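You operate a simulated robot arm through the tools that you are given. There is no shell and no other tool. Be economical: measure what you need, move in short steps, check, and stop when the job is done.

You are at the controls of a simulated robot arm. One attempt, no reset.

Task
Clear the drier of cap No. 57, then wash cap No. 26 and seat it there.
Fine: No. 57 goes in the short white tray; dunk No. 26 clean in the pot and swing the lid shut after.

It is judged by the outcome, as a careful person would: the job done as asked, and still so three seconds after it is handed in. It fails if anything else is knocked over, pushed out of place, dropped, spilled or broken. A push-on lid holds only when it is set on centred and level and pressed home; a screw cap is set on level and turned clockwise until tight.

Robot
A 7-joint arm with a two-finger parallel gripper, fixed in place. Base frame: the origin is at the foot of the arm, x ahead of it, y to its left, z up. Lengths are in mm, angles in degrees, forces in N, time in s.
With the tool pointing down near the work surface it reaches from about 120 to 660 mm from the base axis. Its first joint turns from -66.0 to 66.0 degrees. Payload 2.4 kg.
The tool frame sits at the grasp point between the pads (the TCP): z along the fingers, y along the line on which they close. The tips reach 30 mm beyond it. Largest opening 94 mm; finger width 28, thickness 10; the body of the gripper, 50 by 96 mm, starts 55 mm behind the TCP.
Orientation is told as [roll, pitch, yaw] about the base's x, y, z axes, in that order, counted from this pose: with the fingers straight down and closing along the base's y, the tool's x points along the base's -x, its y along +y and its z along -z.

Tools
- The arm moves only by the tool jog_arm. Its argument "deltas" is a list of rows, each an object of numbers (a shift or turn left out is 0, a gripper value left out holds the last): "tx", "ty", "tz": the shift along the tool's x, y, z in units of 20 mm (1.0 is 20 mm); "ax", "ay", "az": the turn, a rotation vector about the tool's x, y, z in units of 5 degrees (1.0 is 5 degrees). In form: [{"tx": .., "ty": .., "tz": .., "ax": .., "ay": .., "az": ..}, ...]. A call has 1 to 20 rows; each row shifts and turns the commanded pose from where the row before left it, along the tool's axes as they then stand. "fingers" is the gripper command, from -1 (shut) to 1 (fully open), values between in proportion, set as the call begins (left out, the last holds). A call with a number of a shift or a turn outside -1 to 1 is refused whole. A row lasts 0.2 s, in which the tool goes at most 50 mm and 8.6 degrees; a call with a longer step from one row to the next is refused whole, and so is a gripper value outside its range. Where a pose cannot be reached the arm comes as near as it can. A force on the tool above 90 N (or 10 N above the force at the start of the call, whichever is more), or a blocked arm, ends the call early, and 0.2 s more pass. The fingers move at their own pace (about 153 mm/s each) and stop on an object; they squeeze with about 35 N. The grip force told is the motor's: it shows also when the fingers shut on nothing. Time passes only in rows, and 0.2 s behind the last, so rows that do not move let the fingers close. It gives the time, the measured TCP pose, the force on the tool (base axes), the opening and the grip force at its end, in the units of the frame above (readings bear some noise), with the torque about the TCP (base axes, N m) and any sound that the robot's microphone picked up.
- Cameras (640 x 400 px; columns grow to the right, rows downward): "scene" is fixed at [45.9, 485.6, 1436.7]; the picture's right is [-0.64, -0.77, 0.00], its down [-0.49, 0.41, -0.76] and it looks along [0.59, -0.49, -0.64] (base axes); focal length 214 px, centre (320, 200). "wrist" rides on the gripper at [76, 14, -103] in the tool frame; the picture's right is [-0.18, 0.98, 0.00], its down [-0.75, -0.14, -0.64] and it looks along [-0.63, -0.12, 0.77] (tool axes); focal length 243 px, centre (320, 200).
- snapshot(camera): a new picture of that camera. No time passes.
- probe_pixels(camera, pixels): for up to 12 pixels [column, row] of the newest picture of that camera ("zoom" is the newest enlarged one), the place [x, y, z] in the base frame of the surface seen there, good to about 2 mm. No time passes.
- close_up(camera, box): a new picture of the part [left, top, right, bottom] of that camera's present view, enlarged. No time passes.
- close_job(): hands the job in; it is judged then, once.

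Keep the steps short. Do not move on a guess: measure, check each grasp and each placing, and mend mistakes. In all there are 80 turns and 54 pictures (those below and enlarged ones count). Leave the gripper open and the arm clear of the work at the hand-in unless told otherwise, and finish with a single line.

The tools are called after "Request:" as a command line: name --argument value ..., lists and objects as JSON in quotes. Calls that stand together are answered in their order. jog_arm: Moves the arm, as the interface text tells. Its arguments: {"type":"object","properties":{"deltas":{"type":"array","items":{"type":"object","properties":{"tx":{"type":"number"},"ty":{"type":"number"},"tz":{"type":"number"},"ax":{"type":"number"},"ay":{"type":"number"},"az":{"type":"number"}}}},"fingers":{"type":"number"}},"required":["deltas"]} The other tools are called the same way: snapshot (camera) takes a picture; probe_pixels (camera, pixels) gives the place of the surface under pixels of a picture; close_up (camera, box) takes an enlarged picture of a part of a camera's view; close_job () hands the job in.

At the start:

```text
t: 0.0
ee_pos: [271.8, 176.8, 1312.4]
tool_rot: [0.0, 0.1, 0.0]
contact_force: [0.0, -0.8, -0.5]
wrist_torque: [0.0, -0.01, 0.0]
width: 94.1
grip_force: 0.1
```

scene: 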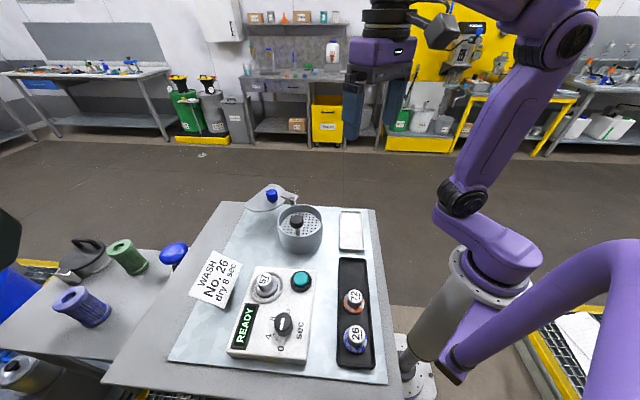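
wrist: 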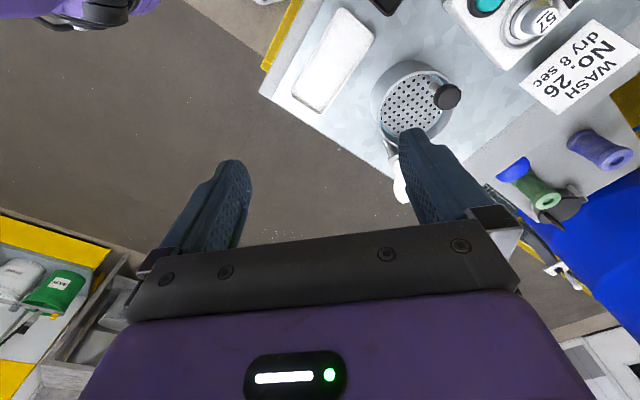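

I start with close looks at the machine, the pot and the tray.

Request:
close_up --camera "scene" --box '[180, 240, 400, 380]'

Request:
close_up --camera "scene" --box '[230, 170, 390, 270]'

```text
2.86 times, centred on (290, 310) of scene
```

zoom: 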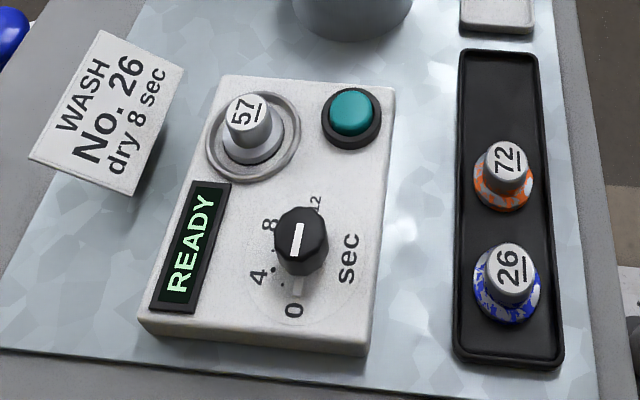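

```text
4.00 times, centred on (310, 220) of scene
```

zoom: 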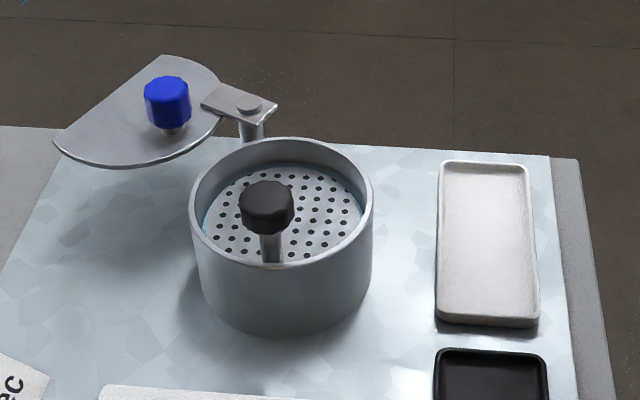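

Now I probe the key places: the machine spindle and cap, button, dial, black tray caps, white tray, pot, lid (scene pixels).

Request:
probe_pixels --camera "scene" --pixels '[[264, 279], [301, 281], [283, 323], [353, 299], [355, 336], [351, 230], [296, 222], [305, 233], [272, 195], [282, 231], [320, 229], [346, 265]]'

Request:
close_up --camera "scene" --box '[240, 290, 330, 360]'

Request:
close_up --camera "scene" --box '[180, 240, 270, 310]'

```text
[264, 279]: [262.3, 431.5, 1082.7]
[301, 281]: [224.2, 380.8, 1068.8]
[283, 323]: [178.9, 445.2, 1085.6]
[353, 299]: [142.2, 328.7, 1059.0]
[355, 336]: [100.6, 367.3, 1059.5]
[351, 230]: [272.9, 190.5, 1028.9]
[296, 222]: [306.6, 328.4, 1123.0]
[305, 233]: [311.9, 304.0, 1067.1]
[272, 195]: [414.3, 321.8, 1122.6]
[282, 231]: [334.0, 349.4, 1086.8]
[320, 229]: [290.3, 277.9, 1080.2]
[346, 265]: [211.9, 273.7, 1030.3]
```

```text
5.71 times, centred on (285, 325) of scene
```

zoom: 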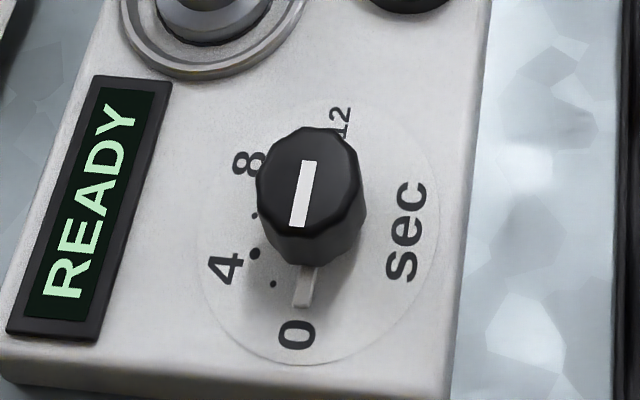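

```text
5.71 times, centred on (225, 275) of scene
```

zoom: 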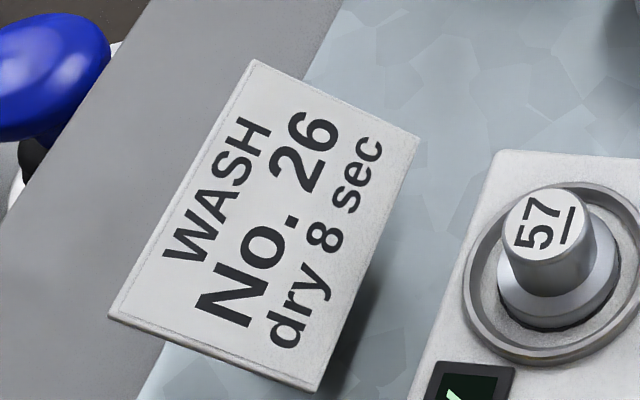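

The dial stands at 0; nobody asked me to run the drier, so I leave dial and button alone for now. Next I measure the caps at higher zoom.

Request:
close_up --camera "scene" --box '[240, 262, 290, 307]'

Request:
close_up --camera "scene" --box '[330, 280, 380, 360]'

```text
8.89 times, centred on (265, 284) of scene
```

zoom: 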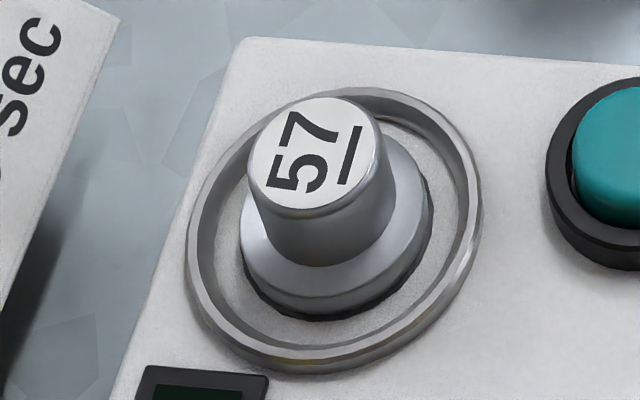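

```text
5.00 times, centred on (355, 320) of scene
```

zoom: 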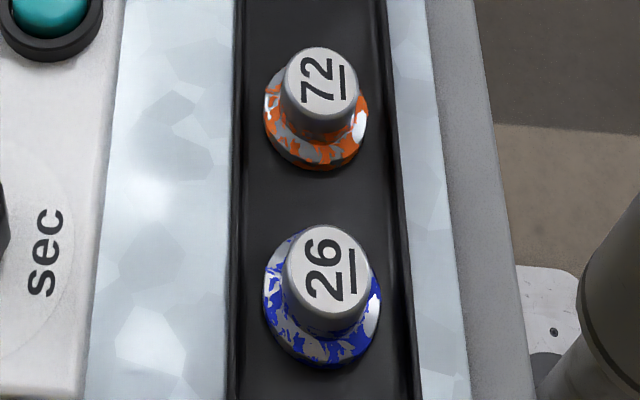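

Probing cap No. 26 and 72 and tray in the newest zoom.

Request:
probe_pixels --camera "zoom" --pixels '[[328, 270], [287, 268], [369, 268], [328, 232], [322, 350], [270, 310], [378, 310], [320, 80], [315, 158], [320, 195], [238, 250], [405, 250]]'

Request:
close_up --camera "scene" --box '[240, 262, 290, 307]'

```text
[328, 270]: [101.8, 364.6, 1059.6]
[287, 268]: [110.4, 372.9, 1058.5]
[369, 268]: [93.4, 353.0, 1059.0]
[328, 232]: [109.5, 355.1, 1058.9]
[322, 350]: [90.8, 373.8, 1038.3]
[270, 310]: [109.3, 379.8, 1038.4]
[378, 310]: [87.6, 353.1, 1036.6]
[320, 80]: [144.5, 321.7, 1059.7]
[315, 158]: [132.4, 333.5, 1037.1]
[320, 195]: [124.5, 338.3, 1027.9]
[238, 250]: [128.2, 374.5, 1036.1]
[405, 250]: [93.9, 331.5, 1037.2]
```

```text
8.89 times, centred on (265, 284) of scene
```

zoom: 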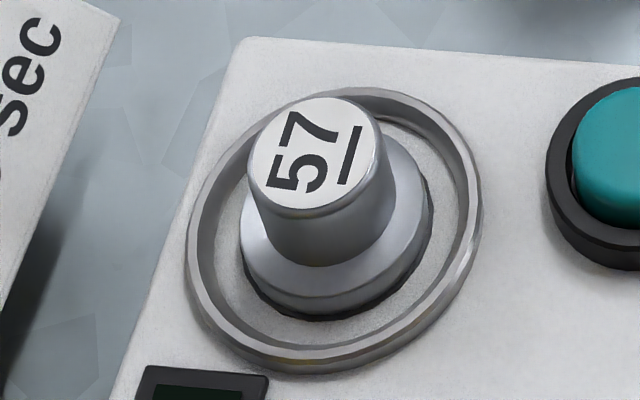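

Probing No. 57 and its seat.

Request:
probe_pixels --camera "zoom" --pixels '[[317, 155], [250, 165], [380, 150], [330, 98], [300, 205], [320, 285], [255, 240], [420, 200], [320, 308], [310, 350], [235, 120], [560, 320]]'

Request:
close_up --camera "scene" --box '[330, 205, 380, 255]'

```text
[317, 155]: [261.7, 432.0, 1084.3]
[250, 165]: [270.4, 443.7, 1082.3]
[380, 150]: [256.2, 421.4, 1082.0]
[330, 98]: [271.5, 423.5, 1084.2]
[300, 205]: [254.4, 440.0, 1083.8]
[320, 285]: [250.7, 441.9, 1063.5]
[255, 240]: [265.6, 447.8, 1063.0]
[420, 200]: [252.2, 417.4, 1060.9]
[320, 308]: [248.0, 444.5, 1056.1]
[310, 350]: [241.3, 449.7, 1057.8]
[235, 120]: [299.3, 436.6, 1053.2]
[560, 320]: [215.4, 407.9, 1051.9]
```

```text
8.00 times, centred on (355, 230) of scene
```

zoom: 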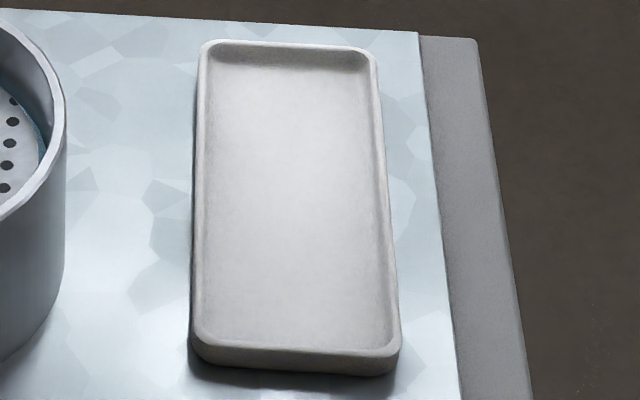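

Probing the white tray's rim corners and floor.

Request:
probe_pixels --camera "zoom" --pixels '[[207, 46], [370, 54], [394, 350], [199, 338], [290, 180], [290, 100], [290, 290]]'

Request:
close_up --camera "scene" --box '[230, 170, 330, 260]'

```text
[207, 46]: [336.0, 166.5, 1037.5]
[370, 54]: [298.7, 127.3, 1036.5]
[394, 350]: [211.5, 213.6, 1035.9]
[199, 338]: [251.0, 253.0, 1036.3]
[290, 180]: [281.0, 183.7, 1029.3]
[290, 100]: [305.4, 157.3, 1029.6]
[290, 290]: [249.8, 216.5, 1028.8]
```

```text
4.44 times, centred on (280, 215) of scene
```

zoom: 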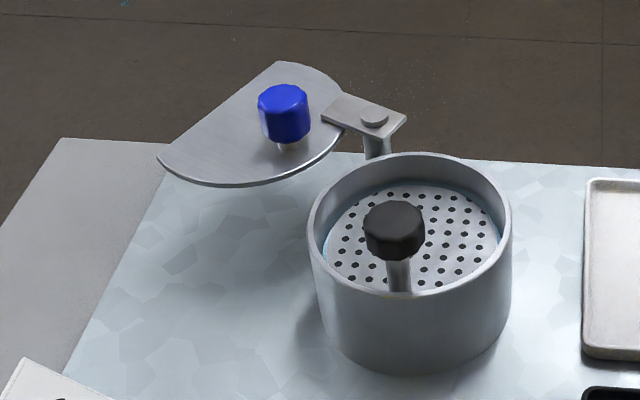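

Probing the pot rim, plate, knob, and lid.

Request:
probe_pixels --camera "zoom" --pixels '[[314, 222], [506, 222], [410, 156], [400, 293], [392, 210], [363, 240], [400, 280], [450, 240], [283, 92], [374, 112], [164, 160], [280, 66]]'

Request:
probe_pixels --camera "zoom" --pixels '[[335, 245], [495, 235], [325, 185], [345, 100], [240, 187], [220, 105], [430, 200], [378, 148], [285, 148], [330, 80], [360, 200], [420, 255]]'

```text
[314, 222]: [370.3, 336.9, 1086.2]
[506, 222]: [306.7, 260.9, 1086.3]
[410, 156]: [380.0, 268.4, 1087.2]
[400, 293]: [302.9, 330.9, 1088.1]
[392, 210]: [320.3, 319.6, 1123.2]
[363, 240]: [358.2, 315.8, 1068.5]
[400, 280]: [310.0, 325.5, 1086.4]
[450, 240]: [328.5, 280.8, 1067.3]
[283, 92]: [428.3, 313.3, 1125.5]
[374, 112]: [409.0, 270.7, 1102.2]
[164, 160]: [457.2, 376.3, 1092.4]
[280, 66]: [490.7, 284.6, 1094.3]
```

```text
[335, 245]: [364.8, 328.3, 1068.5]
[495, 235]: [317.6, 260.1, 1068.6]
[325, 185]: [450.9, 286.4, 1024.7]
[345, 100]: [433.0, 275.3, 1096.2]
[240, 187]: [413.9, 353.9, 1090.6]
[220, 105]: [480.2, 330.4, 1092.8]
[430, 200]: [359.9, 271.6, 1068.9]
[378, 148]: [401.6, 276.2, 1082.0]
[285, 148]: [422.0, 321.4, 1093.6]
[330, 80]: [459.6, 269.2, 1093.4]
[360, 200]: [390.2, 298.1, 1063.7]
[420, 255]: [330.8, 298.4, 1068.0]
```

Pot centre is about (340,300), rim z 1087, perforated plate z 1068 with a handle knob at (320,320,1123); lid hinges at (409,270). Cap 57 is centred at (262.5,432.5), top 1083.5; I move above it with fingers half open.

Request:
jog_arm --deltas '[{"ty": 0.913, "tx": 0.033, "tz": 0.4}, {"ty": 0.913, "tx": 0.033, "tz": 0.4}, {"ty": 0.913, "tx": 0.033, "tz": 0.4}, {"ty": 0.913, "tx": 0.033, "tz": 0.4}, {"ty": 0.913, "tx": 0.033, "tz": 0.4}, {"ty": 0.913, "tx": 0.033, "tz": 0.4}, {"ty": 0.913, "tx": 0.033, "tz": 0.4}, {"ty": 0.913, "tx": 0.033, "tz": 0.4}, {"ty": 0.913, "tx": 0.033, "tz": 0.4}, {"ty": 0.913, "tx": 0.033, "tz": 0.4}, {"ty": 0.913, "tx": 0.033, "tz": 0.4}, {"ty": 0.913, "tx": 0.033, "tz": 0.4}, {"ty": 0.913, "tx": 0.033, "tz": 0.4}, {"ty": 0.913, "tx": 0.033, "tz": 0.4}]' --fingers 0.1

Request:
snapshot --camera "wrist"

Request:
snapshot --camera "scene"

```text
t: 3.0
ee_pos: [262.4, 432.2, 1199.0]
tool_rot: [0.0, -0.1, 0.0]
contact_force: [0.1, -0.8, 0.0]
wrist_torque: [-0.01, 0.03, 0.03]
width: 51.7
grip_force: 0.0
```

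```text
42 pictures are left
```

wrist: 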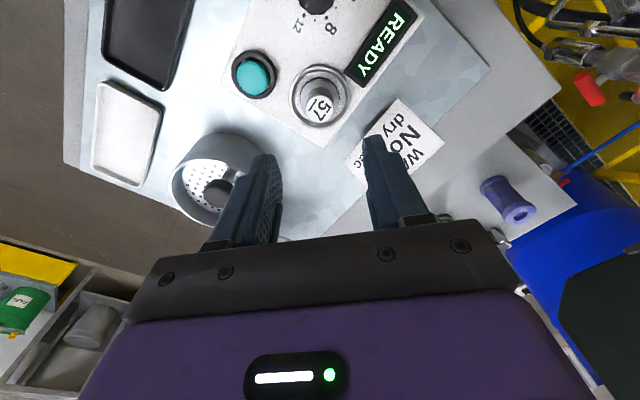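

```text
41 pictures are left
```

scene: 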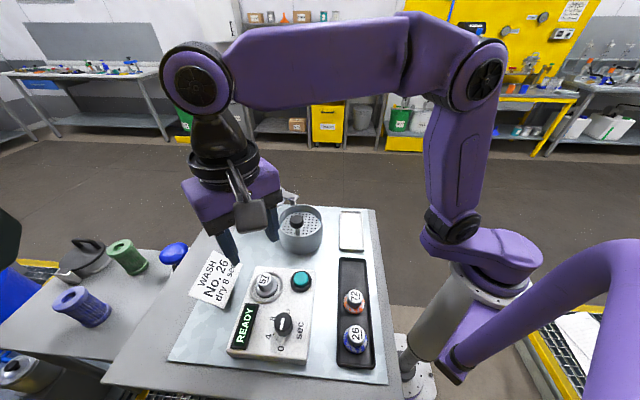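

The cap shows at (320,105) of the wrist picture, right on the finger line (expected row 110). I check the height of the note card near the left finger.

Request:
probe_pixels --camera "wrist" --pixels '[[398, 102], [440, 142], [352, 160], [321, 106], [345, 100], [300, 92]]'

```text
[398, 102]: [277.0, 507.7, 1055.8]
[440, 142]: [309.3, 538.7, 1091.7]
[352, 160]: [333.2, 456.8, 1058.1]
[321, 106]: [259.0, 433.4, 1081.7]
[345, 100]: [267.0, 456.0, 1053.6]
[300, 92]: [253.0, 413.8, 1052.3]
```

The card is clear. I descend to z≈1098 (tips about 2-3 mm above the flange).

Request:
jog_arm --deltas '[{"tz": 0.8}, {"tz": 0.8}, {"tz": 0.8}, {"tz": 0.8}, {"tz": 0.8}, {"tz": 0.6}, {"tz": 0.4}]'

Request:
close_up --camera "wrist" --box '[200, 50, 440, 250]'

```text
t: 4.6
ee_pos: [261.9, 432.1, 1099.4]
tool_rot: [0.0, -0.1, 0.1]
contact_force: [0.4, 0.3, 0.4]
wrist_torque: [-0.02, 0.03, -0.01]
width: 51.8
grip_force: 0.1
```

```text
2.00 times, centred on (320, 150) of wrist
```

zoom: 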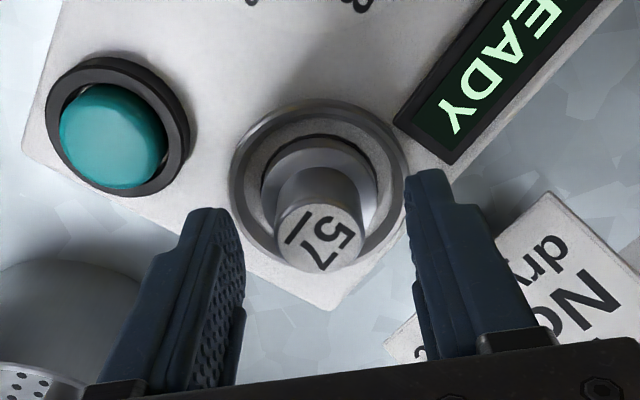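

Cap is between the pads; I close and hold still.

Request:
jog_arm --deltas '[{}, {}, {}]' --fingers -1

```text
t: 5.4
ee_pos: [262.1, 431.6, 1098.9]
tool_rot: [0.0, -0.1, 0.0]
contact_force: [-0.2, 0.9, -0.2]
wrist_torque: [0.03, -0.04, 0.02]
width: 25.3
grip_force: 34.9
```

Grip at 25 mm, 35 N: it has the knob. I lift slowly 60 mm and look.

Request:
jog_arm --deltas '[{"tz": -0.2}, {"tz": -0.3}, {"tz": -0.5}, {"tz": -0.8}, {"tz": -1}, {"tz": -1}, {"tz": -1}, {"tz": -1}]'

Request:
close_up --camera "wrist" --box '[200, 50, 440, 250]'

```text
t: 7.2
ee_pos: [260.3, 431.5, 1218.3]
tool_rot: [0.1, 0.0, 0.1]
contact_force: [-0.7, 0.1, -1.5]
wrist_torque: [0.02, 0.0, 0.02]
width: 25.4
grip_force: 34.7
```

```text
2.00 times, centred on (320, 150) of wrist
```

zoom: 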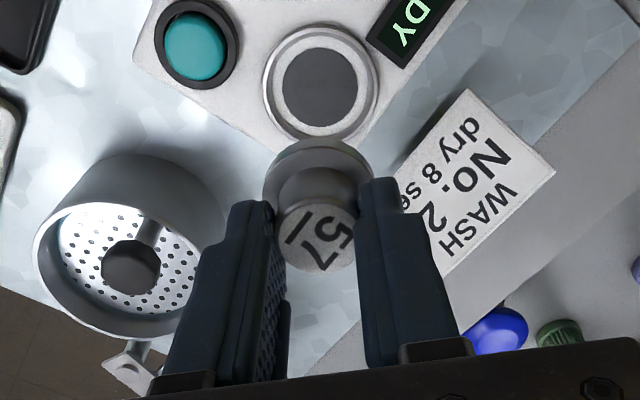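

Cap 57 is held upright, and the seat (dark disc in a ring) is clear. I probe the seat for later.

Request:
probe_pixels --camera "zoom" --pixels '[[320, 86], [284, 86], [357, 86], [320, 50], [320, 122], [268, 82], [374, 82], [320, 28], [320, 60], [320, 135]]'

```text
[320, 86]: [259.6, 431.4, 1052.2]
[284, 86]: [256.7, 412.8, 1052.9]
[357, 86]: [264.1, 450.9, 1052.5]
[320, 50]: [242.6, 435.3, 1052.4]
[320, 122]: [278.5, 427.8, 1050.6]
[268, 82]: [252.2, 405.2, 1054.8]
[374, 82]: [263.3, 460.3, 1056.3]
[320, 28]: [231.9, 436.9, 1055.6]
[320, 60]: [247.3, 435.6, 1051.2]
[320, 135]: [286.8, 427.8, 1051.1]
```

Seat centre is ≈(261,432,1052). I carry No. 57 over to the white tray centre (274,190).

Request:
jog_arm --deltas '[{"ty": -0.929, "tx": -0.053}, {"ty": -0.929, "tx": -0.053}, {"ty": -0.929, "tx": -0.053}, {"ty": -0.929, "tx": -0.053}, {"ty": -0.929, "tx": -0.053}, {"ty": -0.929, "tx": -0.053}, {"ty": -0.929, "tx": -0.053}, {"ty": -0.929, "tx": -0.053}, {"ty": -0.929, "tx": -0.053}, {"ty": -0.929, "tx": -0.053}, {"ty": -0.929, "tx": -0.053}, {"ty": -0.929, "tx": -0.053}, {"ty": -0.929, "tx": -0.053}, {}]'

Request:
snapshot --camera "wrist"

```text
t: 10.2
ee_pos: [279.2, 190.6, 1217.0]
tool_rot: [0.0, 0.1, 0.1]
contact_force: [-0.2, -0.3, -0.4]
wrist_torque: [0.01, -0.01, -0.01]
width: 25.3
grip_force: 35.0
```

```text
38 pictures are left
```

wrist: 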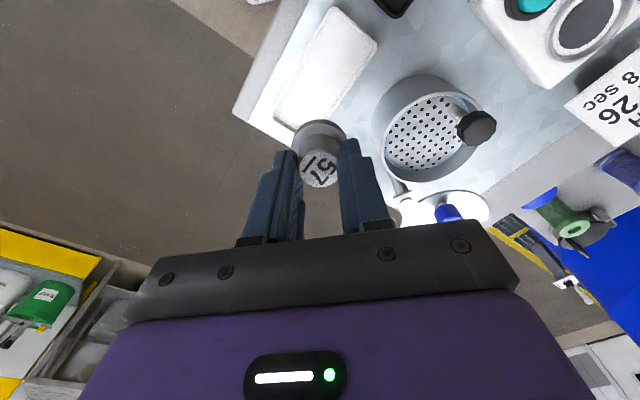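

Fingers carry the cap with the tray below; x reads 279, 5 mm high, so I correct while lowering to z≈1090.

Request:
jog_arm --deltas '[{"tz": 0.9, "tx": 0.12}, {"tz": 0.9, "tx": 0.12}, {"tz": 0.9}, {"tz": 0.9}, {"tz": 0.9}, {"tz": 0.9}, {"tz": 0.6}, {"tz": 0.35}, {}]'

Request:
snapshot --camera "wrist"

Request:
close_up --camera "scene" --box '[290, 170, 410, 260]'

```text
t: 12.2
ee_pos: [272.2, 190.9, 1088.1]
tool_rot: [-0.1, 0.0, -0.1]
contact_force: [-0.4, -0.4, -1.4]
wrist_torque: [-0.03, 0.0, 0.02]
width: 25.1
grip_force: 33.9
```

```text
37 pictures are left
```

wrist: 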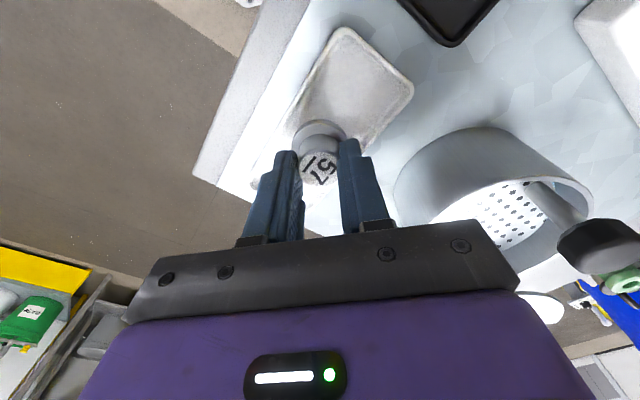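

```text
4.44 times, centred on (350, 215) of scene
```

zoom: 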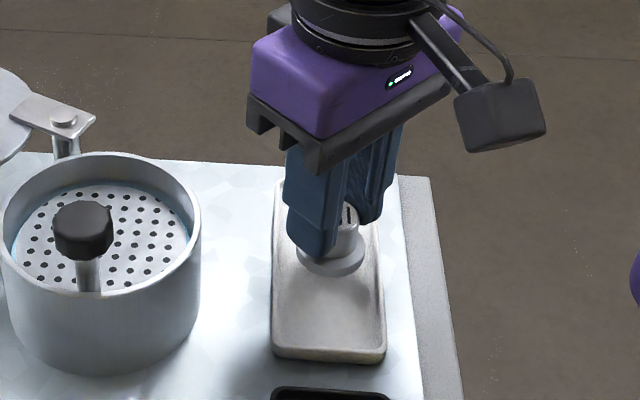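

Cap is centred across the tray (zoom col 330 between rails 275–383). I lower the last ~12 mm gently.

Request:
jog_arm --deltas '[{"tz": 0.2}, {"tz": 0.15}, {"tz": 0.1}, {"tz": 0.07}, {}, {}]'

```text
t: 13.6
ee_pos: [271.8, 191.3, 1079.5]
tool_rot: [0.0, 0.0, -0.1]
contact_force: [-1.1, 0.4, -0.4]
wrist_torque: [0.01, 0.04, 0.04]
width: 25.3
grip_force: 35.1
```

Not yet in contact (expected at about 1076). A few more small steps.

Request:
jog_arm --deltas '[{"tz": 0.06}, {"tz": 0.06}, {}]'

```text
t: 14.4
ee_pos: [271.0, 190.3, 1076.5]
tool_rot: [0.1, 0.0, 0.0]
contact_force: [0.1, -0.8, -0.6]
wrist_torque: [-0.02, 0.0, -0.03]
width: 25.2
grip_force: 34.4
```

Request:
jog_arm --deltas '[{"tz": 0.05}, {"tz": 0.04}, {}]'

```text
t: 15.2
ee_pos: [272.1, 191.1, 1075.8]
tool_rot: [0.0, 0.0, 0.1]
contact_force: [0.9, 0.8, -0.9]
wrist_torque: [0.02, -0.02, 0.02]
width: 25.3
grip_force: 35.2
```

Request:
jog_arm --deltas '[{"tz": 0.05}, {}]'

Request:
close_up --camera "scene" --box '[325, 200, 385, 255]'

```text
t: 15.8
ee_pos: [271.6, 190.8, 1075.6]
tool_rot: [0.0, -0.1, -0.1]
contact_force: [-2.2, -3.4, 16.2]
wrist_torque: [-0.13, 0.14, -0.01]
width: 25.4
grip_force: 34.7
```

```text
7.27 times, centred on (355, 228) of scene
```

zoom: 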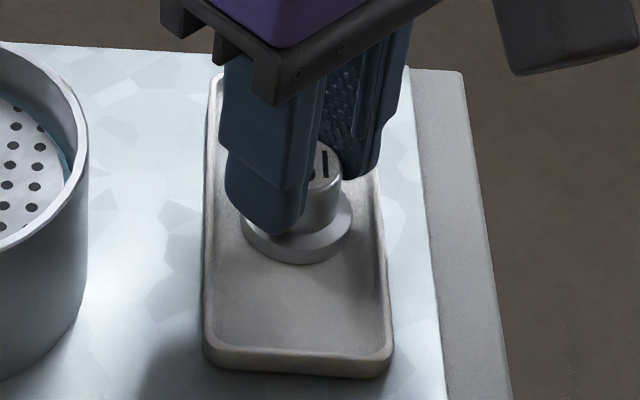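

Contact: 16 N up, cap rests flat on the floor of the tray. I open to ~52 mm and rise.

Request:
jog_arm --deltas '[{}, {}, {"tz": -0.5}, {"tz": -1}, {"tz": -1}, {"tz": -1}, {"tz": -1}, {"tz": -1}, {"tz": -1}]' --fingers 0.1

Request:
snapshot --camera "scene"

```text
t: 17.8
ee_pos: [271.7, 190.6, 1202.6]
tool_rot: [0.0, 0.0, 0.1]
contact_force: [0.6, -0.2, -0.7]
wrist_torque: [0.02, 0.04, 0.0]
width: 51.9
grip_force: 0.0
```

```text
34 pictures are left
```

scene: 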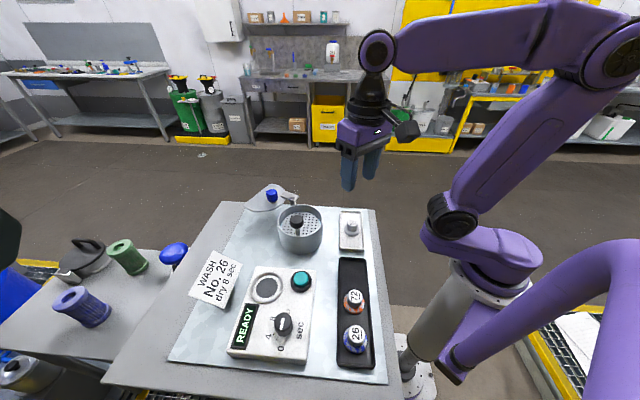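

No. 57 sits in the white tray. Next above No. 26 at (101.5,363.5).

Request:
jog_arm --deltas '[{"tx": 0.709, "ty": 0.72}, {"tx": 0.709, "ty": 0.72}, {"tx": 0.709, "ty": 0.72}, {"tx": 0.709, "ty": 0.72}, {"tx": 0.709, "ty": 0.72}, {"tx": 0.709, "ty": 0.72}, {"tx": 0.709, "ty": 0.72}, {"tx": 0.709, "ty": 0.72}, {"tx": 0.709, "ty": 0.72}, {"tx": 0.709, "ty": 0.72}, {"tx": 0.709, "ty": 0.72}, {"tx": 0.709, "ty": 0.72}, {}]'

Request:
snapshot --camera "wrist"

```text
t: 20.6
ee_pos: [101.6, 364.3, 1203.0]
tool_rot: [0.0, 0.0, 0.1]
contact_force: [-0.3, 0.0, 0.0]
wrist_torque: [0.01, -0.05, -0.03]
width: 51.6
grip_force: 0.0
```

```text
33 pictures are left
```

wrist: 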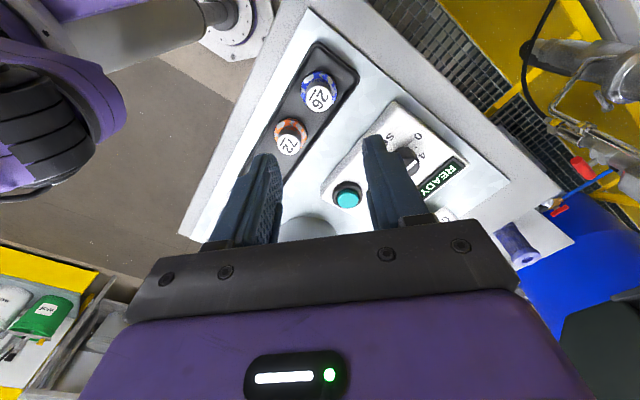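

No. 26 at (320,95) lies on the finger line. I descend to z≈1075.

Request:
jog_arm --deltas '[{"tz": 0.9}, {"tz": 0.9}, {"tz": 0.9}, {"tz": 0.9}, {"tz": 0.9}, {"tz": 0.9}, {"tz": 0.6}, {"tz": 0.35}, {}]'

Request:
close_up --camera "wrist" --box '[200, 50, 440, 250]'

```text
t: 22.6
ee_pos: [101.0, 363.6, 1076.7]
tool_rot: [0.0, -0.1, -0.1]
contact_force: [-0.4, 0.3, 0.0]
wrist_torque: [0.01, -0.02, 0.0]
width: 51.8
grip_force: 0.1
```

```text
2.00 times, centred on (320, 150) of wrist
```

zoom: 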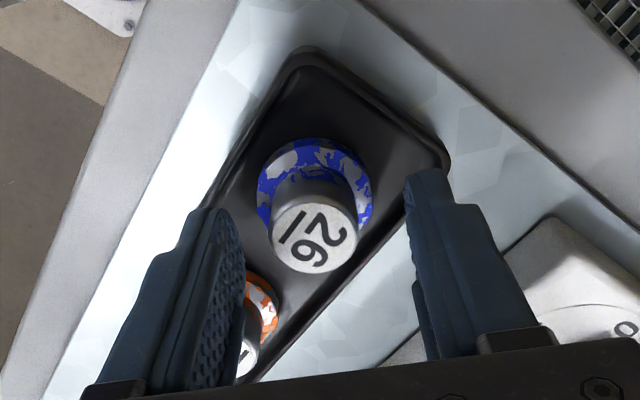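

Centred; No. 72 is clear of the finger. I close and lift.

Request:
jog_arm --deltas '[{"tz": 0.04}, {}, {}, {}]' --fingers -1

Request:
jog_arm --deltas '[{"tz": -0.2}, {"tz": -0.3}, {"tz": -0.5}, {"tz": -0.8}, {"tz": -1}, {"tz": -1}, {"tz": -1}, {"tz": -1}, {"tz": -1}]'

Request:
close_up --camera "wrist" --box '[200, 50, 440, 250]'

```text
t: 23.6
ee_pos: [100.5, 364.6, 1076.6]
tool_rot: [0.2, 0.0, 0.0]
contact_force: [1.1, 2.7, 10.8]
wrist_torque: [0.07, -0.05, -0.02]
width: 25.3
grip_force: 35.2
```

```text
t: 25.6
ee_pos: [102.1, 363.0, 1212.4]
tool_rot: [0.0, 0.0, 0.0]
contact_force: [-0.3, 0.2, -0.4]
wrist_torque: [0.0, 0.03, 0.0]
width: 25.7
grip_force: 34.9
```

```text
2.00 times, centred on (320, 150) of wrist
```

zoom: 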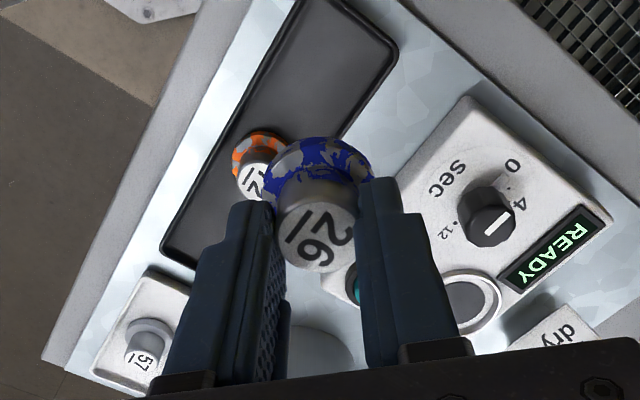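

No. 26 is held upright with blue grime on its flange. Now I turn the gripper −45° yaw so the fingers will clear the pot's handle, then go above the plate spot (347,292).

Request:
jog_arm --deltas '[{"az": 1}, {"az": 1}, {"az": 1}, {"az": 1}, {"az": 1}, {"az": 1}, {"az": 1}, {"az": 1}, {"az": 1}, {}]'

Request:
jog_arm --deltas '[{"tx": -0.859, "ty": 0.473}, {"tx": -0.859, "ty": 0.473}, {"tx": -0.859, "ty": 0.473}, {"tx": -0.859, "ty": 0.473}, {"tx": -0.859, "ty": 0.473}, {"tx": -0.859, "ty": 0.473}, {"tx": -0.859, "ty": 0.473}, {"tx": -0.859, "ty": 0.473}, {"tx": -0.859, "ty": 0.473}, {"tx": -0.859, "ty": 0.473}, {"tx": -0.859, "ty": 0.473}, {"tx": -0.859, "ty": 0.473}, {"tx": -0.859, "ty": 0.473}, {}, {}]'

Request:
snapshot --camera "wrist"

```text
t: 27.8
ee_pos: [101.8, 364.0, 1212.8]
tool_rot: [0.0, -0.1, -44.9]
contact_force: [0.4, -0.6, -1.8]
wrist_torque: [0.0, 0.05, 0.04]
width: 25.1
grip_force: 35.7
```

```text
t: 31.0
ee_pos: [347.2, 292.5, 1211.3]
tool_rot: [0.0, -0.1, -45.0]
contact_force: [-1.6, 0.7, -0.6]
wrist_torque: [0.01, -0.01, 0.0]
width: 25.2
grip_force: 34.9
```

```text
30 pictures are left
```

wrist: 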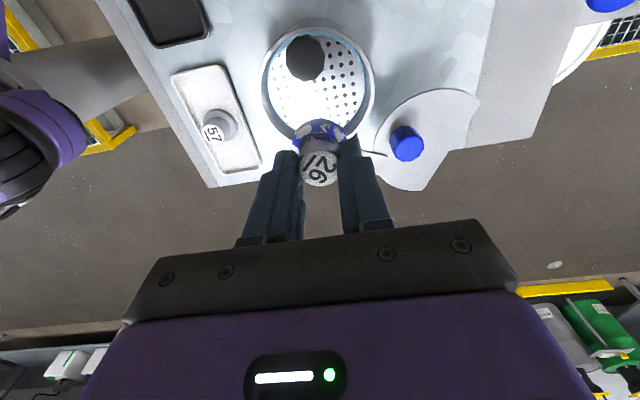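

Good view straight over the pot. I probe rim, handle knob, plate and lid.

Request:
probe_pixels --camera "wrist" --pixels '[[264, 85], [373, 85], [318, 28], [306, 50], [306, 80], [340, 95], [407, 135], [290, 110], [478, 98], [425, 188], [380, 130], [450, 92]]'

Request:
close_up --camera "wrist" --box '[240, 10, 500, 200]'

```text
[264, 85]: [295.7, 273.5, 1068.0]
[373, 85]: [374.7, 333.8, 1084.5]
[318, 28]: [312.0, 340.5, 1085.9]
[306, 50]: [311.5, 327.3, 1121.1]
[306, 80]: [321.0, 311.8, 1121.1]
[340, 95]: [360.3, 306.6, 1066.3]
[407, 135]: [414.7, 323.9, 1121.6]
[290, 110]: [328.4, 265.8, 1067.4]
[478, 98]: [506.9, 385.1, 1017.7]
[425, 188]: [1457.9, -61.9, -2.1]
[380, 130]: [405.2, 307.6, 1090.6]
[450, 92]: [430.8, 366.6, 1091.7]
```

```text
2.11 times, centred on (370, 105) of wrist
```

zoom: 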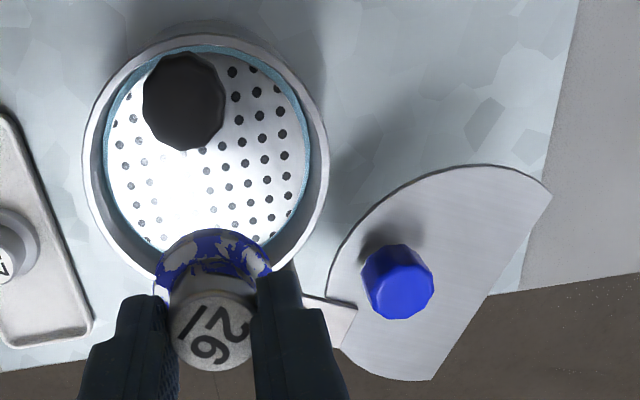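

All clear: handle knob centre ≈(316,320), 41 mm from the cap target. I lower to z≈1122.

Request:
jog_arm --deltas '[{"tz": 0.8}, {"tz": 0.8}, {"tz": 0.8}, {"tz": 0.8}, {"tz": 0.7}, {"tz": 0.4}, {"tz": 0.15}, {}]'

Request:
close_up --camera "scene" --box '[255, 180, 345, 260]'

```text
t: 32.8
ee_pos: [346.5, 293.2, 1122.7]
tool_rot: [0.0, 0.0, -45.0]
contact_force: [0.4, 0.2, -1.0]
wrist_torque: [0.01, -0.02, -0.01]
width: 25.2
grip_force: 34.6
```

```text
5.00 times, centred on (300, 220) of scene
```

zoom: 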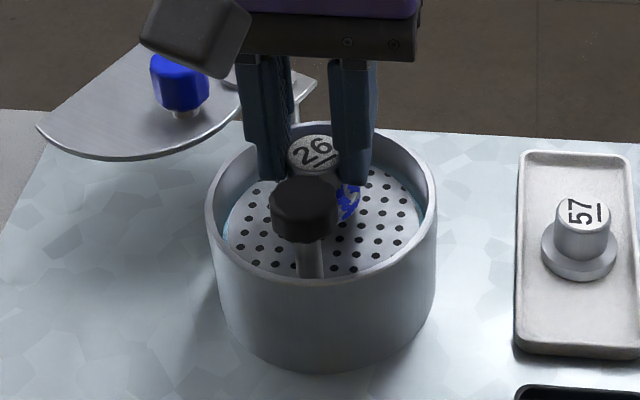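

The cap is inside the pot, about 6 mm above the plate. Small steps down until contact.

Request:
jog_arm --deltas '[{"tz": 0.1}, {"tz": 0.1}, {"tz": 0.05}, {}]'

Request:
jog_arm --deltas '[{"tz": 0.06}, {}]'

Request:
jog_arm --deltas '[{"tz": 0.06}, {}]'

```text
t: 33.8
ee_pos: [346.9, 293.6, 1117.1]
tool_rot: [-0.1, 0.0, -45.1]
contact_force: [0.0, -0.8, -0.7]
wrist_torque: [-0.01, 0.01, 0.02]
width: 25.4
grip_force: 35.3
```

```text
t: 34.4
ee_pos: [347.4, 293.5, 1115.9]
tool_rot: [0.0, 0.0, -45.0]
contact_force: [0.0, -0.9, -1.8]
wrist_torque: [-0.01, 0.0, -0.01]
width: 25.4
grip_force: 35.2
```

```text
t: 35.0
ee_pos: [346.6, 293.5, 1116.3]
tool_rot: [0.0, 0.0, -45.0]
contact_force: [1.4, 1.1, -1.3]
wrist_torque: [-0.01, 0.01, 0.01]
width: 25.3
grip_force: 34.6
```

Request:
jog_arm --deltas '[{"tz": 0.06}, {}]'

Request:
jog_arm --deltas '[{"tz": 0.05}, {}]'

Request:
close_up --camera "scene" --box '[270, 190, 330, 245]'

```text
t: 35.6
ee_pos: [346.0, 293.3, 1114.3]
tool_rot: [-0.1, -0.1, -44.8]
contact_force: [-1.1, -0.3, 0.7]
wrist_torque: [0.04, 0.02, -0.02]
width: 25.3
grip_force: 35.3
```

```text
t: 36.2
ee_pos: [347.1, 292.6, 1113.2]
tool_rot: [0.0, 0.0, -45.1]
contact_force: [-0.2, -0.7, 1.1]
wrist_torque: [0.01, 0.03, 0.03]
width: 25.3
grip_force: 35.2
```

```text
7.27 times, centred on (300, 218) of scene
```

zoom: 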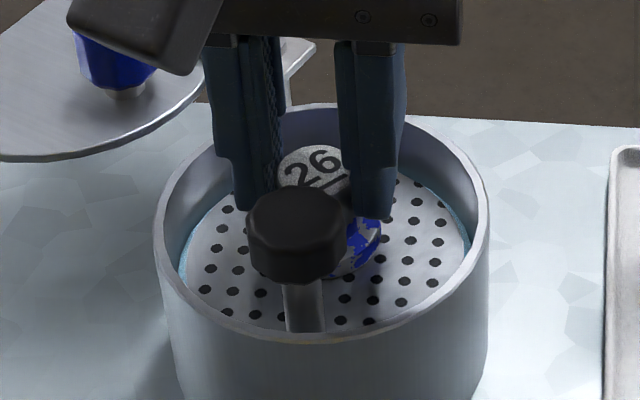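

Force is barely positive (1 N). I check whether the plate has begun to sink: probe knob top and plate.

Request:
probe_pixels --camera "zoom" --pixels '[[297, 215], [285, 210], [240, 268], [425, 260], [360, 262]]'

Request:
jog_arm --deltas '[{"tz": 0.05}, {"tz": 0.05}, {}]'

```text
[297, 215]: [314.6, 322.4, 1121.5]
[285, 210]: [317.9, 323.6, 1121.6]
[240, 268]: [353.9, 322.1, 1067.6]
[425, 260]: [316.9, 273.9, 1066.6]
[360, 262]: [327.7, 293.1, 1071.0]
```

```text
t: 37.0
ee_pos: [346.5, 292.8, 1110.9]
tool_rot: [-0.1, 0.1, -45.0]
contact_force: [0.9, -0.6, 1.7]
wrist_torque: [0.0, -0.06, 0.0]
width: 25.3
grip_force: 34.9
```

The plate is spring-soft and follows the cap down. I press on by ~8 mm and look.

Request:
jog_arm --deltas '[{"tz": 0.1}, {"tz": 0.1}, {"tz": 0.1}, {"tz": 0.1}, {}]'

Request:
close_up --camera "scene" --box '[270, 190, 330, 245]'

```text
t: 38.2
ee_pos: [346.9, 294.1, 1102.3]
tool_rot: [0.0, 0.0, -45.0]
contact_force: [-0.7, 0.3, 2.2]
wrist_torque: [0.02, 0.02, 0.01]
width: 25.3
grip_force: 35.1
```

```text
7.27 times, centred on (300, 218) of scene
```

zoom: 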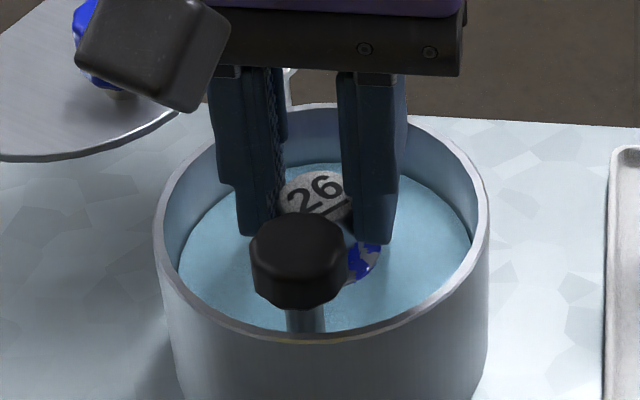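

It works: the liquid now covers the plate. I go ~12 mm deeper to submerge the flange and hold about a second.

Request:
jog_arm --deltas '[{"tz": 0.15}, {"tz": 0.15}, {"tz": 0.15}, {"tz": 0.15}, {}, {}, {}, {}, {}]'

Request:
close_up --camera "scene" --box '[270, 190, 330, 245]'

```text
t: 40.2
ee_pos: [346.4, 292.5, 1091.7]
tool_rot: [0.0, -0.1, -45.0]
contact_force: [-0.7, 1.3, 3.2]
wrist_torque: [0.03, 0.02, -0.01]
width: 25.2
grip_force: 34.8
```

```text
7.27 times, centred on (300, 218) of scene
```

zoom: 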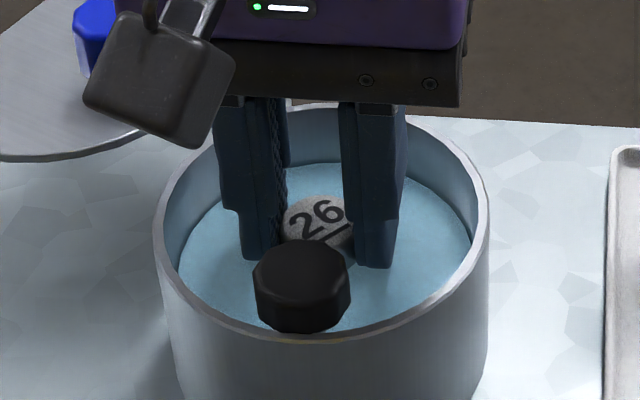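

Flange is under; now a few dunks up and down, then raise it to inspect.

Request:
jog_arm --deltas '[{"tz": 0.2}, {"tz": -0.4}, {"tz": -0.4}, {"tz": 0.4}, {"tz": 0.4}, {"tz": -0.4}, {"tz": -0.4}, {"tz": 0.4}, {"tz": 0.4}, {"tz": -0.4}, {"tz": -0.4}, {"tz": 0.4}, {"tz": 0.4}, {}, {}, {}, {}, {}]'

Request:
jog_arm --deltas '[{"tz": -0.3}, {"tz": -0.4}, {"tz": -0.5}, {"tz": -0.5}, {"tz": -0.6}, {"tz": -0.8}, {"tz": -0.8}, {"tz": -0.8}, {"tz": -0.8}, {}, {}]'

Request:
close_up --camera "wrist" --box '[240, 50, 400, 200]'

Request:
close_up --camera "scene" --box '[260, 160, 340, 245]'

```text
t: 44.0
ee_pos: [347.0, 292.7, 1088.4]
tool_rot: [0.1, 0.0, -44.9]
contact_force: [-0.9, 0.2, 3.7]
wrist_torque: [0.03, 0.02, -0.02]
width: 25.3
grip_force: 34.8
```

```text
t: 46.4
ee_pos: [347.5, 293.6, 1197.7]
tool_rot: [0.0, 0.0, -45.0]
contact_force: [-0.8, -0.1, -1.2]
wrist_torque: [0.03, -0.02, 0.0]
width: 25.0
grip_force: 34.8
```

```text
2.67 times, centred on (320, 125) of wrist
```

zoom: 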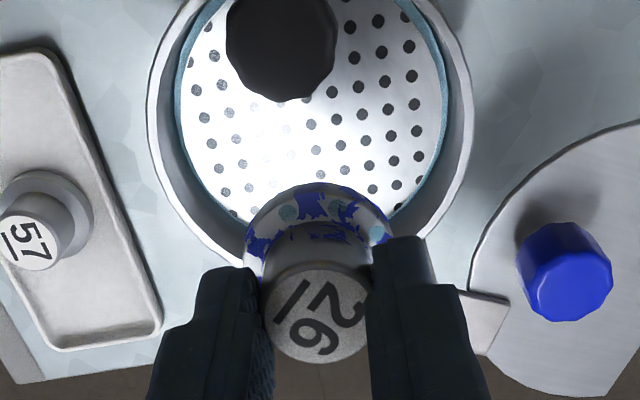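

```text
4.71 times, centred on (300, 202) of scene
```

zoom: 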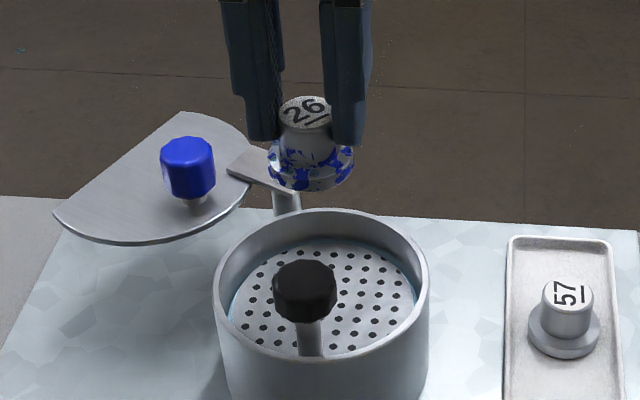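

Half the grime is gone. More dunking: full strokes from just above liquid to deep with holds.

Request:
jog_arm --deltas '[{"tz": 0.9}, {"tz": 0.9}, {"tz": 0.9}, {"tz": 0.8}, {"tz": 0.5}, {"tz": 0.5}, {"tz": 0.5}, {"tz": 0.5}, {}, {}, {"tz": -0.7}, {"tz": -0.7}, {"tz": 0.7}, {"tz": 0.7}, {}, {}, {"tz": -0.7}, {"tz": -0.7}, {"tz": 0.7}, {"tz": 0.7}]'

Request:
jog_arm --deltas '[{}, {}, {}, {"tz": -0.7}, {"tz": -0.7}, {"tz": 0.7}, {"tz": 0.7}, {}, {}, {"tz": -0.7}, {"tz": -0.7}, {"tz": 0.7}, {"tz": 0.7}, {}, {}, {"tz": -0.7}, {"tz": -0.7}, {"tz": 0.7}, {"tz": 0.7}, {}]'

Request:
jog_arm --deltas '[{}, {}, {}, {}, {"tz": -0.5}, {"tz": -0.5}, {"tz": -0.5}, {"tz": -0.5}, {"tz": -0.8}, {"tz": -0.8}, {"tz": -0.9}, {"tz": -0.9}, {}, {}]'

Request:
close_up --camera "wrist" --box '[240, 50, 400, 200]'

Request:
close_up --camera "scene" --box '[260, 160, 340, 245]'

```text
t: 50.6
ee_pos: [347.3, 293.8, 1087.7]
tool_rot: [0.0, -0.1, -44.9]
contact_force: [-2.2, -1.6, 3.7]
wrist_torque: [-0.05, 0.08, 0.0]
width: 25.4
grip_force: 35.3
```

```text
t: 54.8
ee_pos: [344.8, 293.9, 1086.6]
tool_rot: [0.1, -0.1, -45.0]
contact_force: [2.1, -0.6, 4.1]
wrist_torque: [-0.02, -0.05, -0.03]
width: 25.3
grip_force: 35.3
```

```text
t: 57.8
ee_pos: [346.7, 292.6, 1194.1]
tool_rot: [0.0, 0.0, -45.0]
contact_force: [0.6, 0.3, -0.6]
wrist_torque: [-0.01, -0.01, 0.02]
width: 25.2
grip_force: 35.1
```

```text
2.67 times, centred on (320, 125) of wrist
```

zoom: 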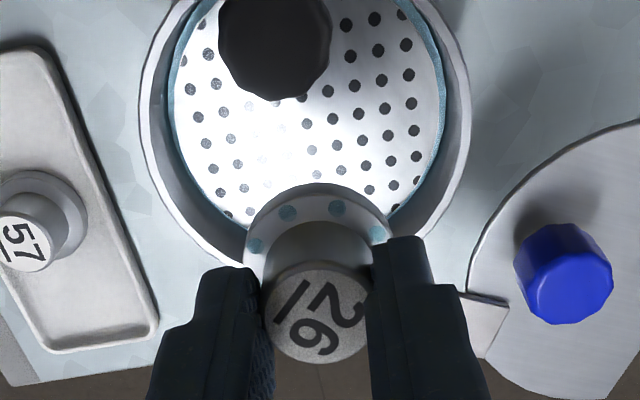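

```text
4.71 times, centred on (300, 202) of scene
```

zoom: 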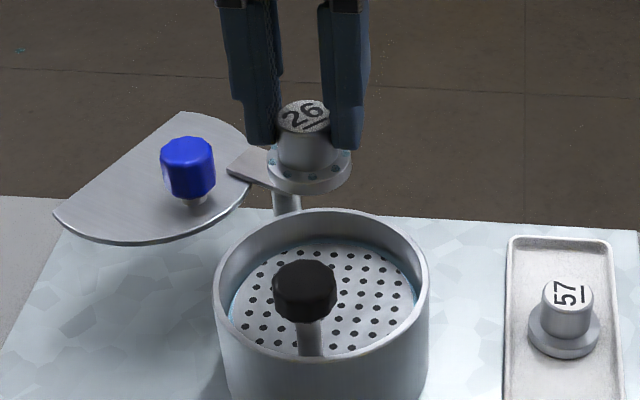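

All blue grime is gone; only clear drops remain. I turn back to yaw 0 and carry the cap above the seat (261,432).

Request:
jog_arm --deltas '[{"tz": -1}, {"az": -1}, {"az": -1}, {"az": -1}, {"az": -1}, {"az": -1}, {"az": -1}, {"az": -1}, {"az": -1}, {"az": -1}, {"tx": 0.537, "ty": 0.869}, {"tx": 0.537, "ty": 0.869}, {"tx": 0.537, "ty": 0.869}, {"tx": 0.537, "ty": 0.869}, {"tx": 0.537, "ty": 0.869}, {"tx": 0.537, "ty": 0.869}, {"tx": 0.537, "ty": 0.869}, {"tx": 0.537, "ty": 0.869}, {}, {}]'

Request:
close_up --camera "wrist" --box '[200, 30, 440, 200]'

```text
t: 62.0
ee_pos: [259.5, 431.5, 1215.0]
tool_rot: [0.1, 0.0, -0.1]
contact_force: [-0.1, 0.0, -1.2]
wrist_torque: [0.02, 0.02, 0.0]
width: 25.5
grip_force: 35.1
```

```text
2.35 times, centred on (320, 115) of wrist
```

zoom: 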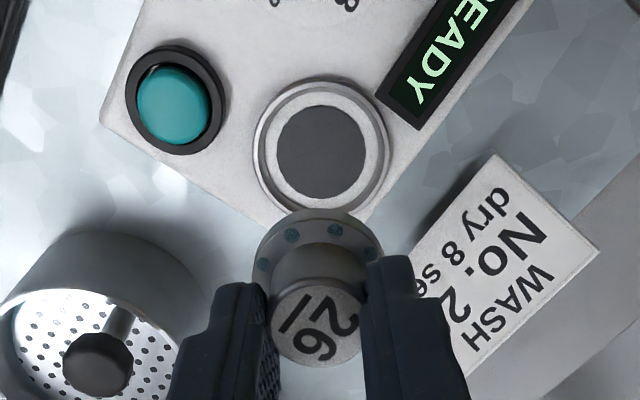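

Probing the seat disc and the cap top to align precisely.

Request:
probe_pixels --camera "zoom" --pixels '[[277, 152], [365, 152], [321, 110], [321, 196], [314, 325], [277, 325], [355, 325]]'

```text
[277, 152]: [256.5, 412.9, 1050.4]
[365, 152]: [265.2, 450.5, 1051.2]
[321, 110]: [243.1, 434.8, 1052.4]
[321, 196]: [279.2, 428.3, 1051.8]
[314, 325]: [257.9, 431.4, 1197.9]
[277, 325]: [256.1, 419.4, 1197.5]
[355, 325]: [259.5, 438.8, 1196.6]
```

Aligned within ~1.5 mm; I lower to z≈1106 with a slight +x correction.

Request:
jog_arm --deltas '[{"tz": 0.9, "tx": -0.06}, {"tz": 0.9}, {"tz": 0.9}, {"tz": 0.9}, {"tz": 0.8}, {"tz": 0.6}, {"tz": 0.4}, {}]'

Request:
close_up --camera "scene" --box '[235, 255, 300, 310]'

```text
t: 63.8
ee_pos: [261.1, 432.1, 1108.1]
tool_rot: [0.0, 0.0, 0.0]
contact_force: [0.4, 0.4, -1.2]
wrist_torque: [0.01, 0.03, 0.02]
width: 25.3
grip_force: 35.2
```

```text
7.27 times, centred on (268, 282) of scene
```

zoom: 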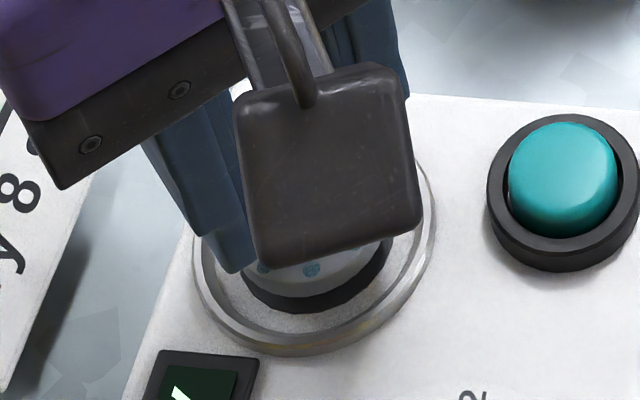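

Centred over the dark disc. Small steps down to contact.

Request:
jog_arm --deltas '[{"tz": 0.12}, {"tz": 0.1}, {"tz": 0.08}, {}]'

Request:
jog_arm --deltas '[{"tz": 0.06}, {"tz": 0.04}, {}]'

Request:
jog_arm --deltas '[{"tz": 0.05}, {}]'

```text
t: 64.8
ee_pos: [262.1, 431.8, 1102.5]
tool_rot: [0.0, 0.0, 0.0]
contact_force: [1.0, -0.2, -1.6]
wrist_torque: [-0.01, 0.0, 0.0]
width: 25.3
grip_force: 35.0
```

```text
t: 65.6
ee_pos: [263.1, 434.7, 1100.0]
tool_rot: [0.1, 0.0, 0.0]
contact_force: [-0.7, -0.8, 5.5]
wrist_torque: [-0.02, 0.1, 0.02]
width: 25.1
grip_force: 35.0
```

```text
t: 66.2
ee_pos: [261.3, 434.3, 1099.5]
tool_rot: [0.1, -0.1, 0.1]
contact_force: [-3.2, -2.6, 19.4]
wrist_torque: [-0.23, 0.18, -0.01]
width: 25.2
grip_force: 35.4
```

Contact at 19 N, z 1099.5 as with No. 57. I release and rise, then check the seating.

Request:
jog_arm --deltas '[{}, {}, {"tz": -0.4}, {"tz": -0.8}, {"tz": -1}, {"tz": -1}, {"tz": -1}, {"tz": -1}, {"tz": -1}]' --fingers 0.1

Request:
close_up --camera "wrist" --box '[200, 30, 440, 200]'

```text
t: 68.2
ee_pos: [260.8, 431.9, 1223.2]
tool_rot: [0.0, 0.1, 0.0]
contact_force: [-0.6, 0.1, 0.8]
wrist_torque: [-0.03, 0.02, 0.04]
width: 51.6
grip_force: 0.1
```

```text
2.35 times, centred on (320, 115) of wrist
```

zoom: 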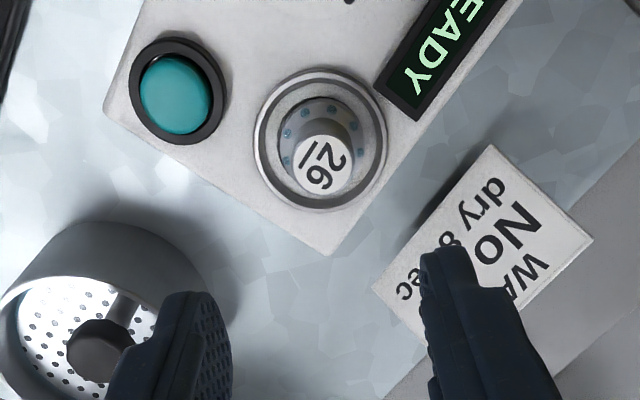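

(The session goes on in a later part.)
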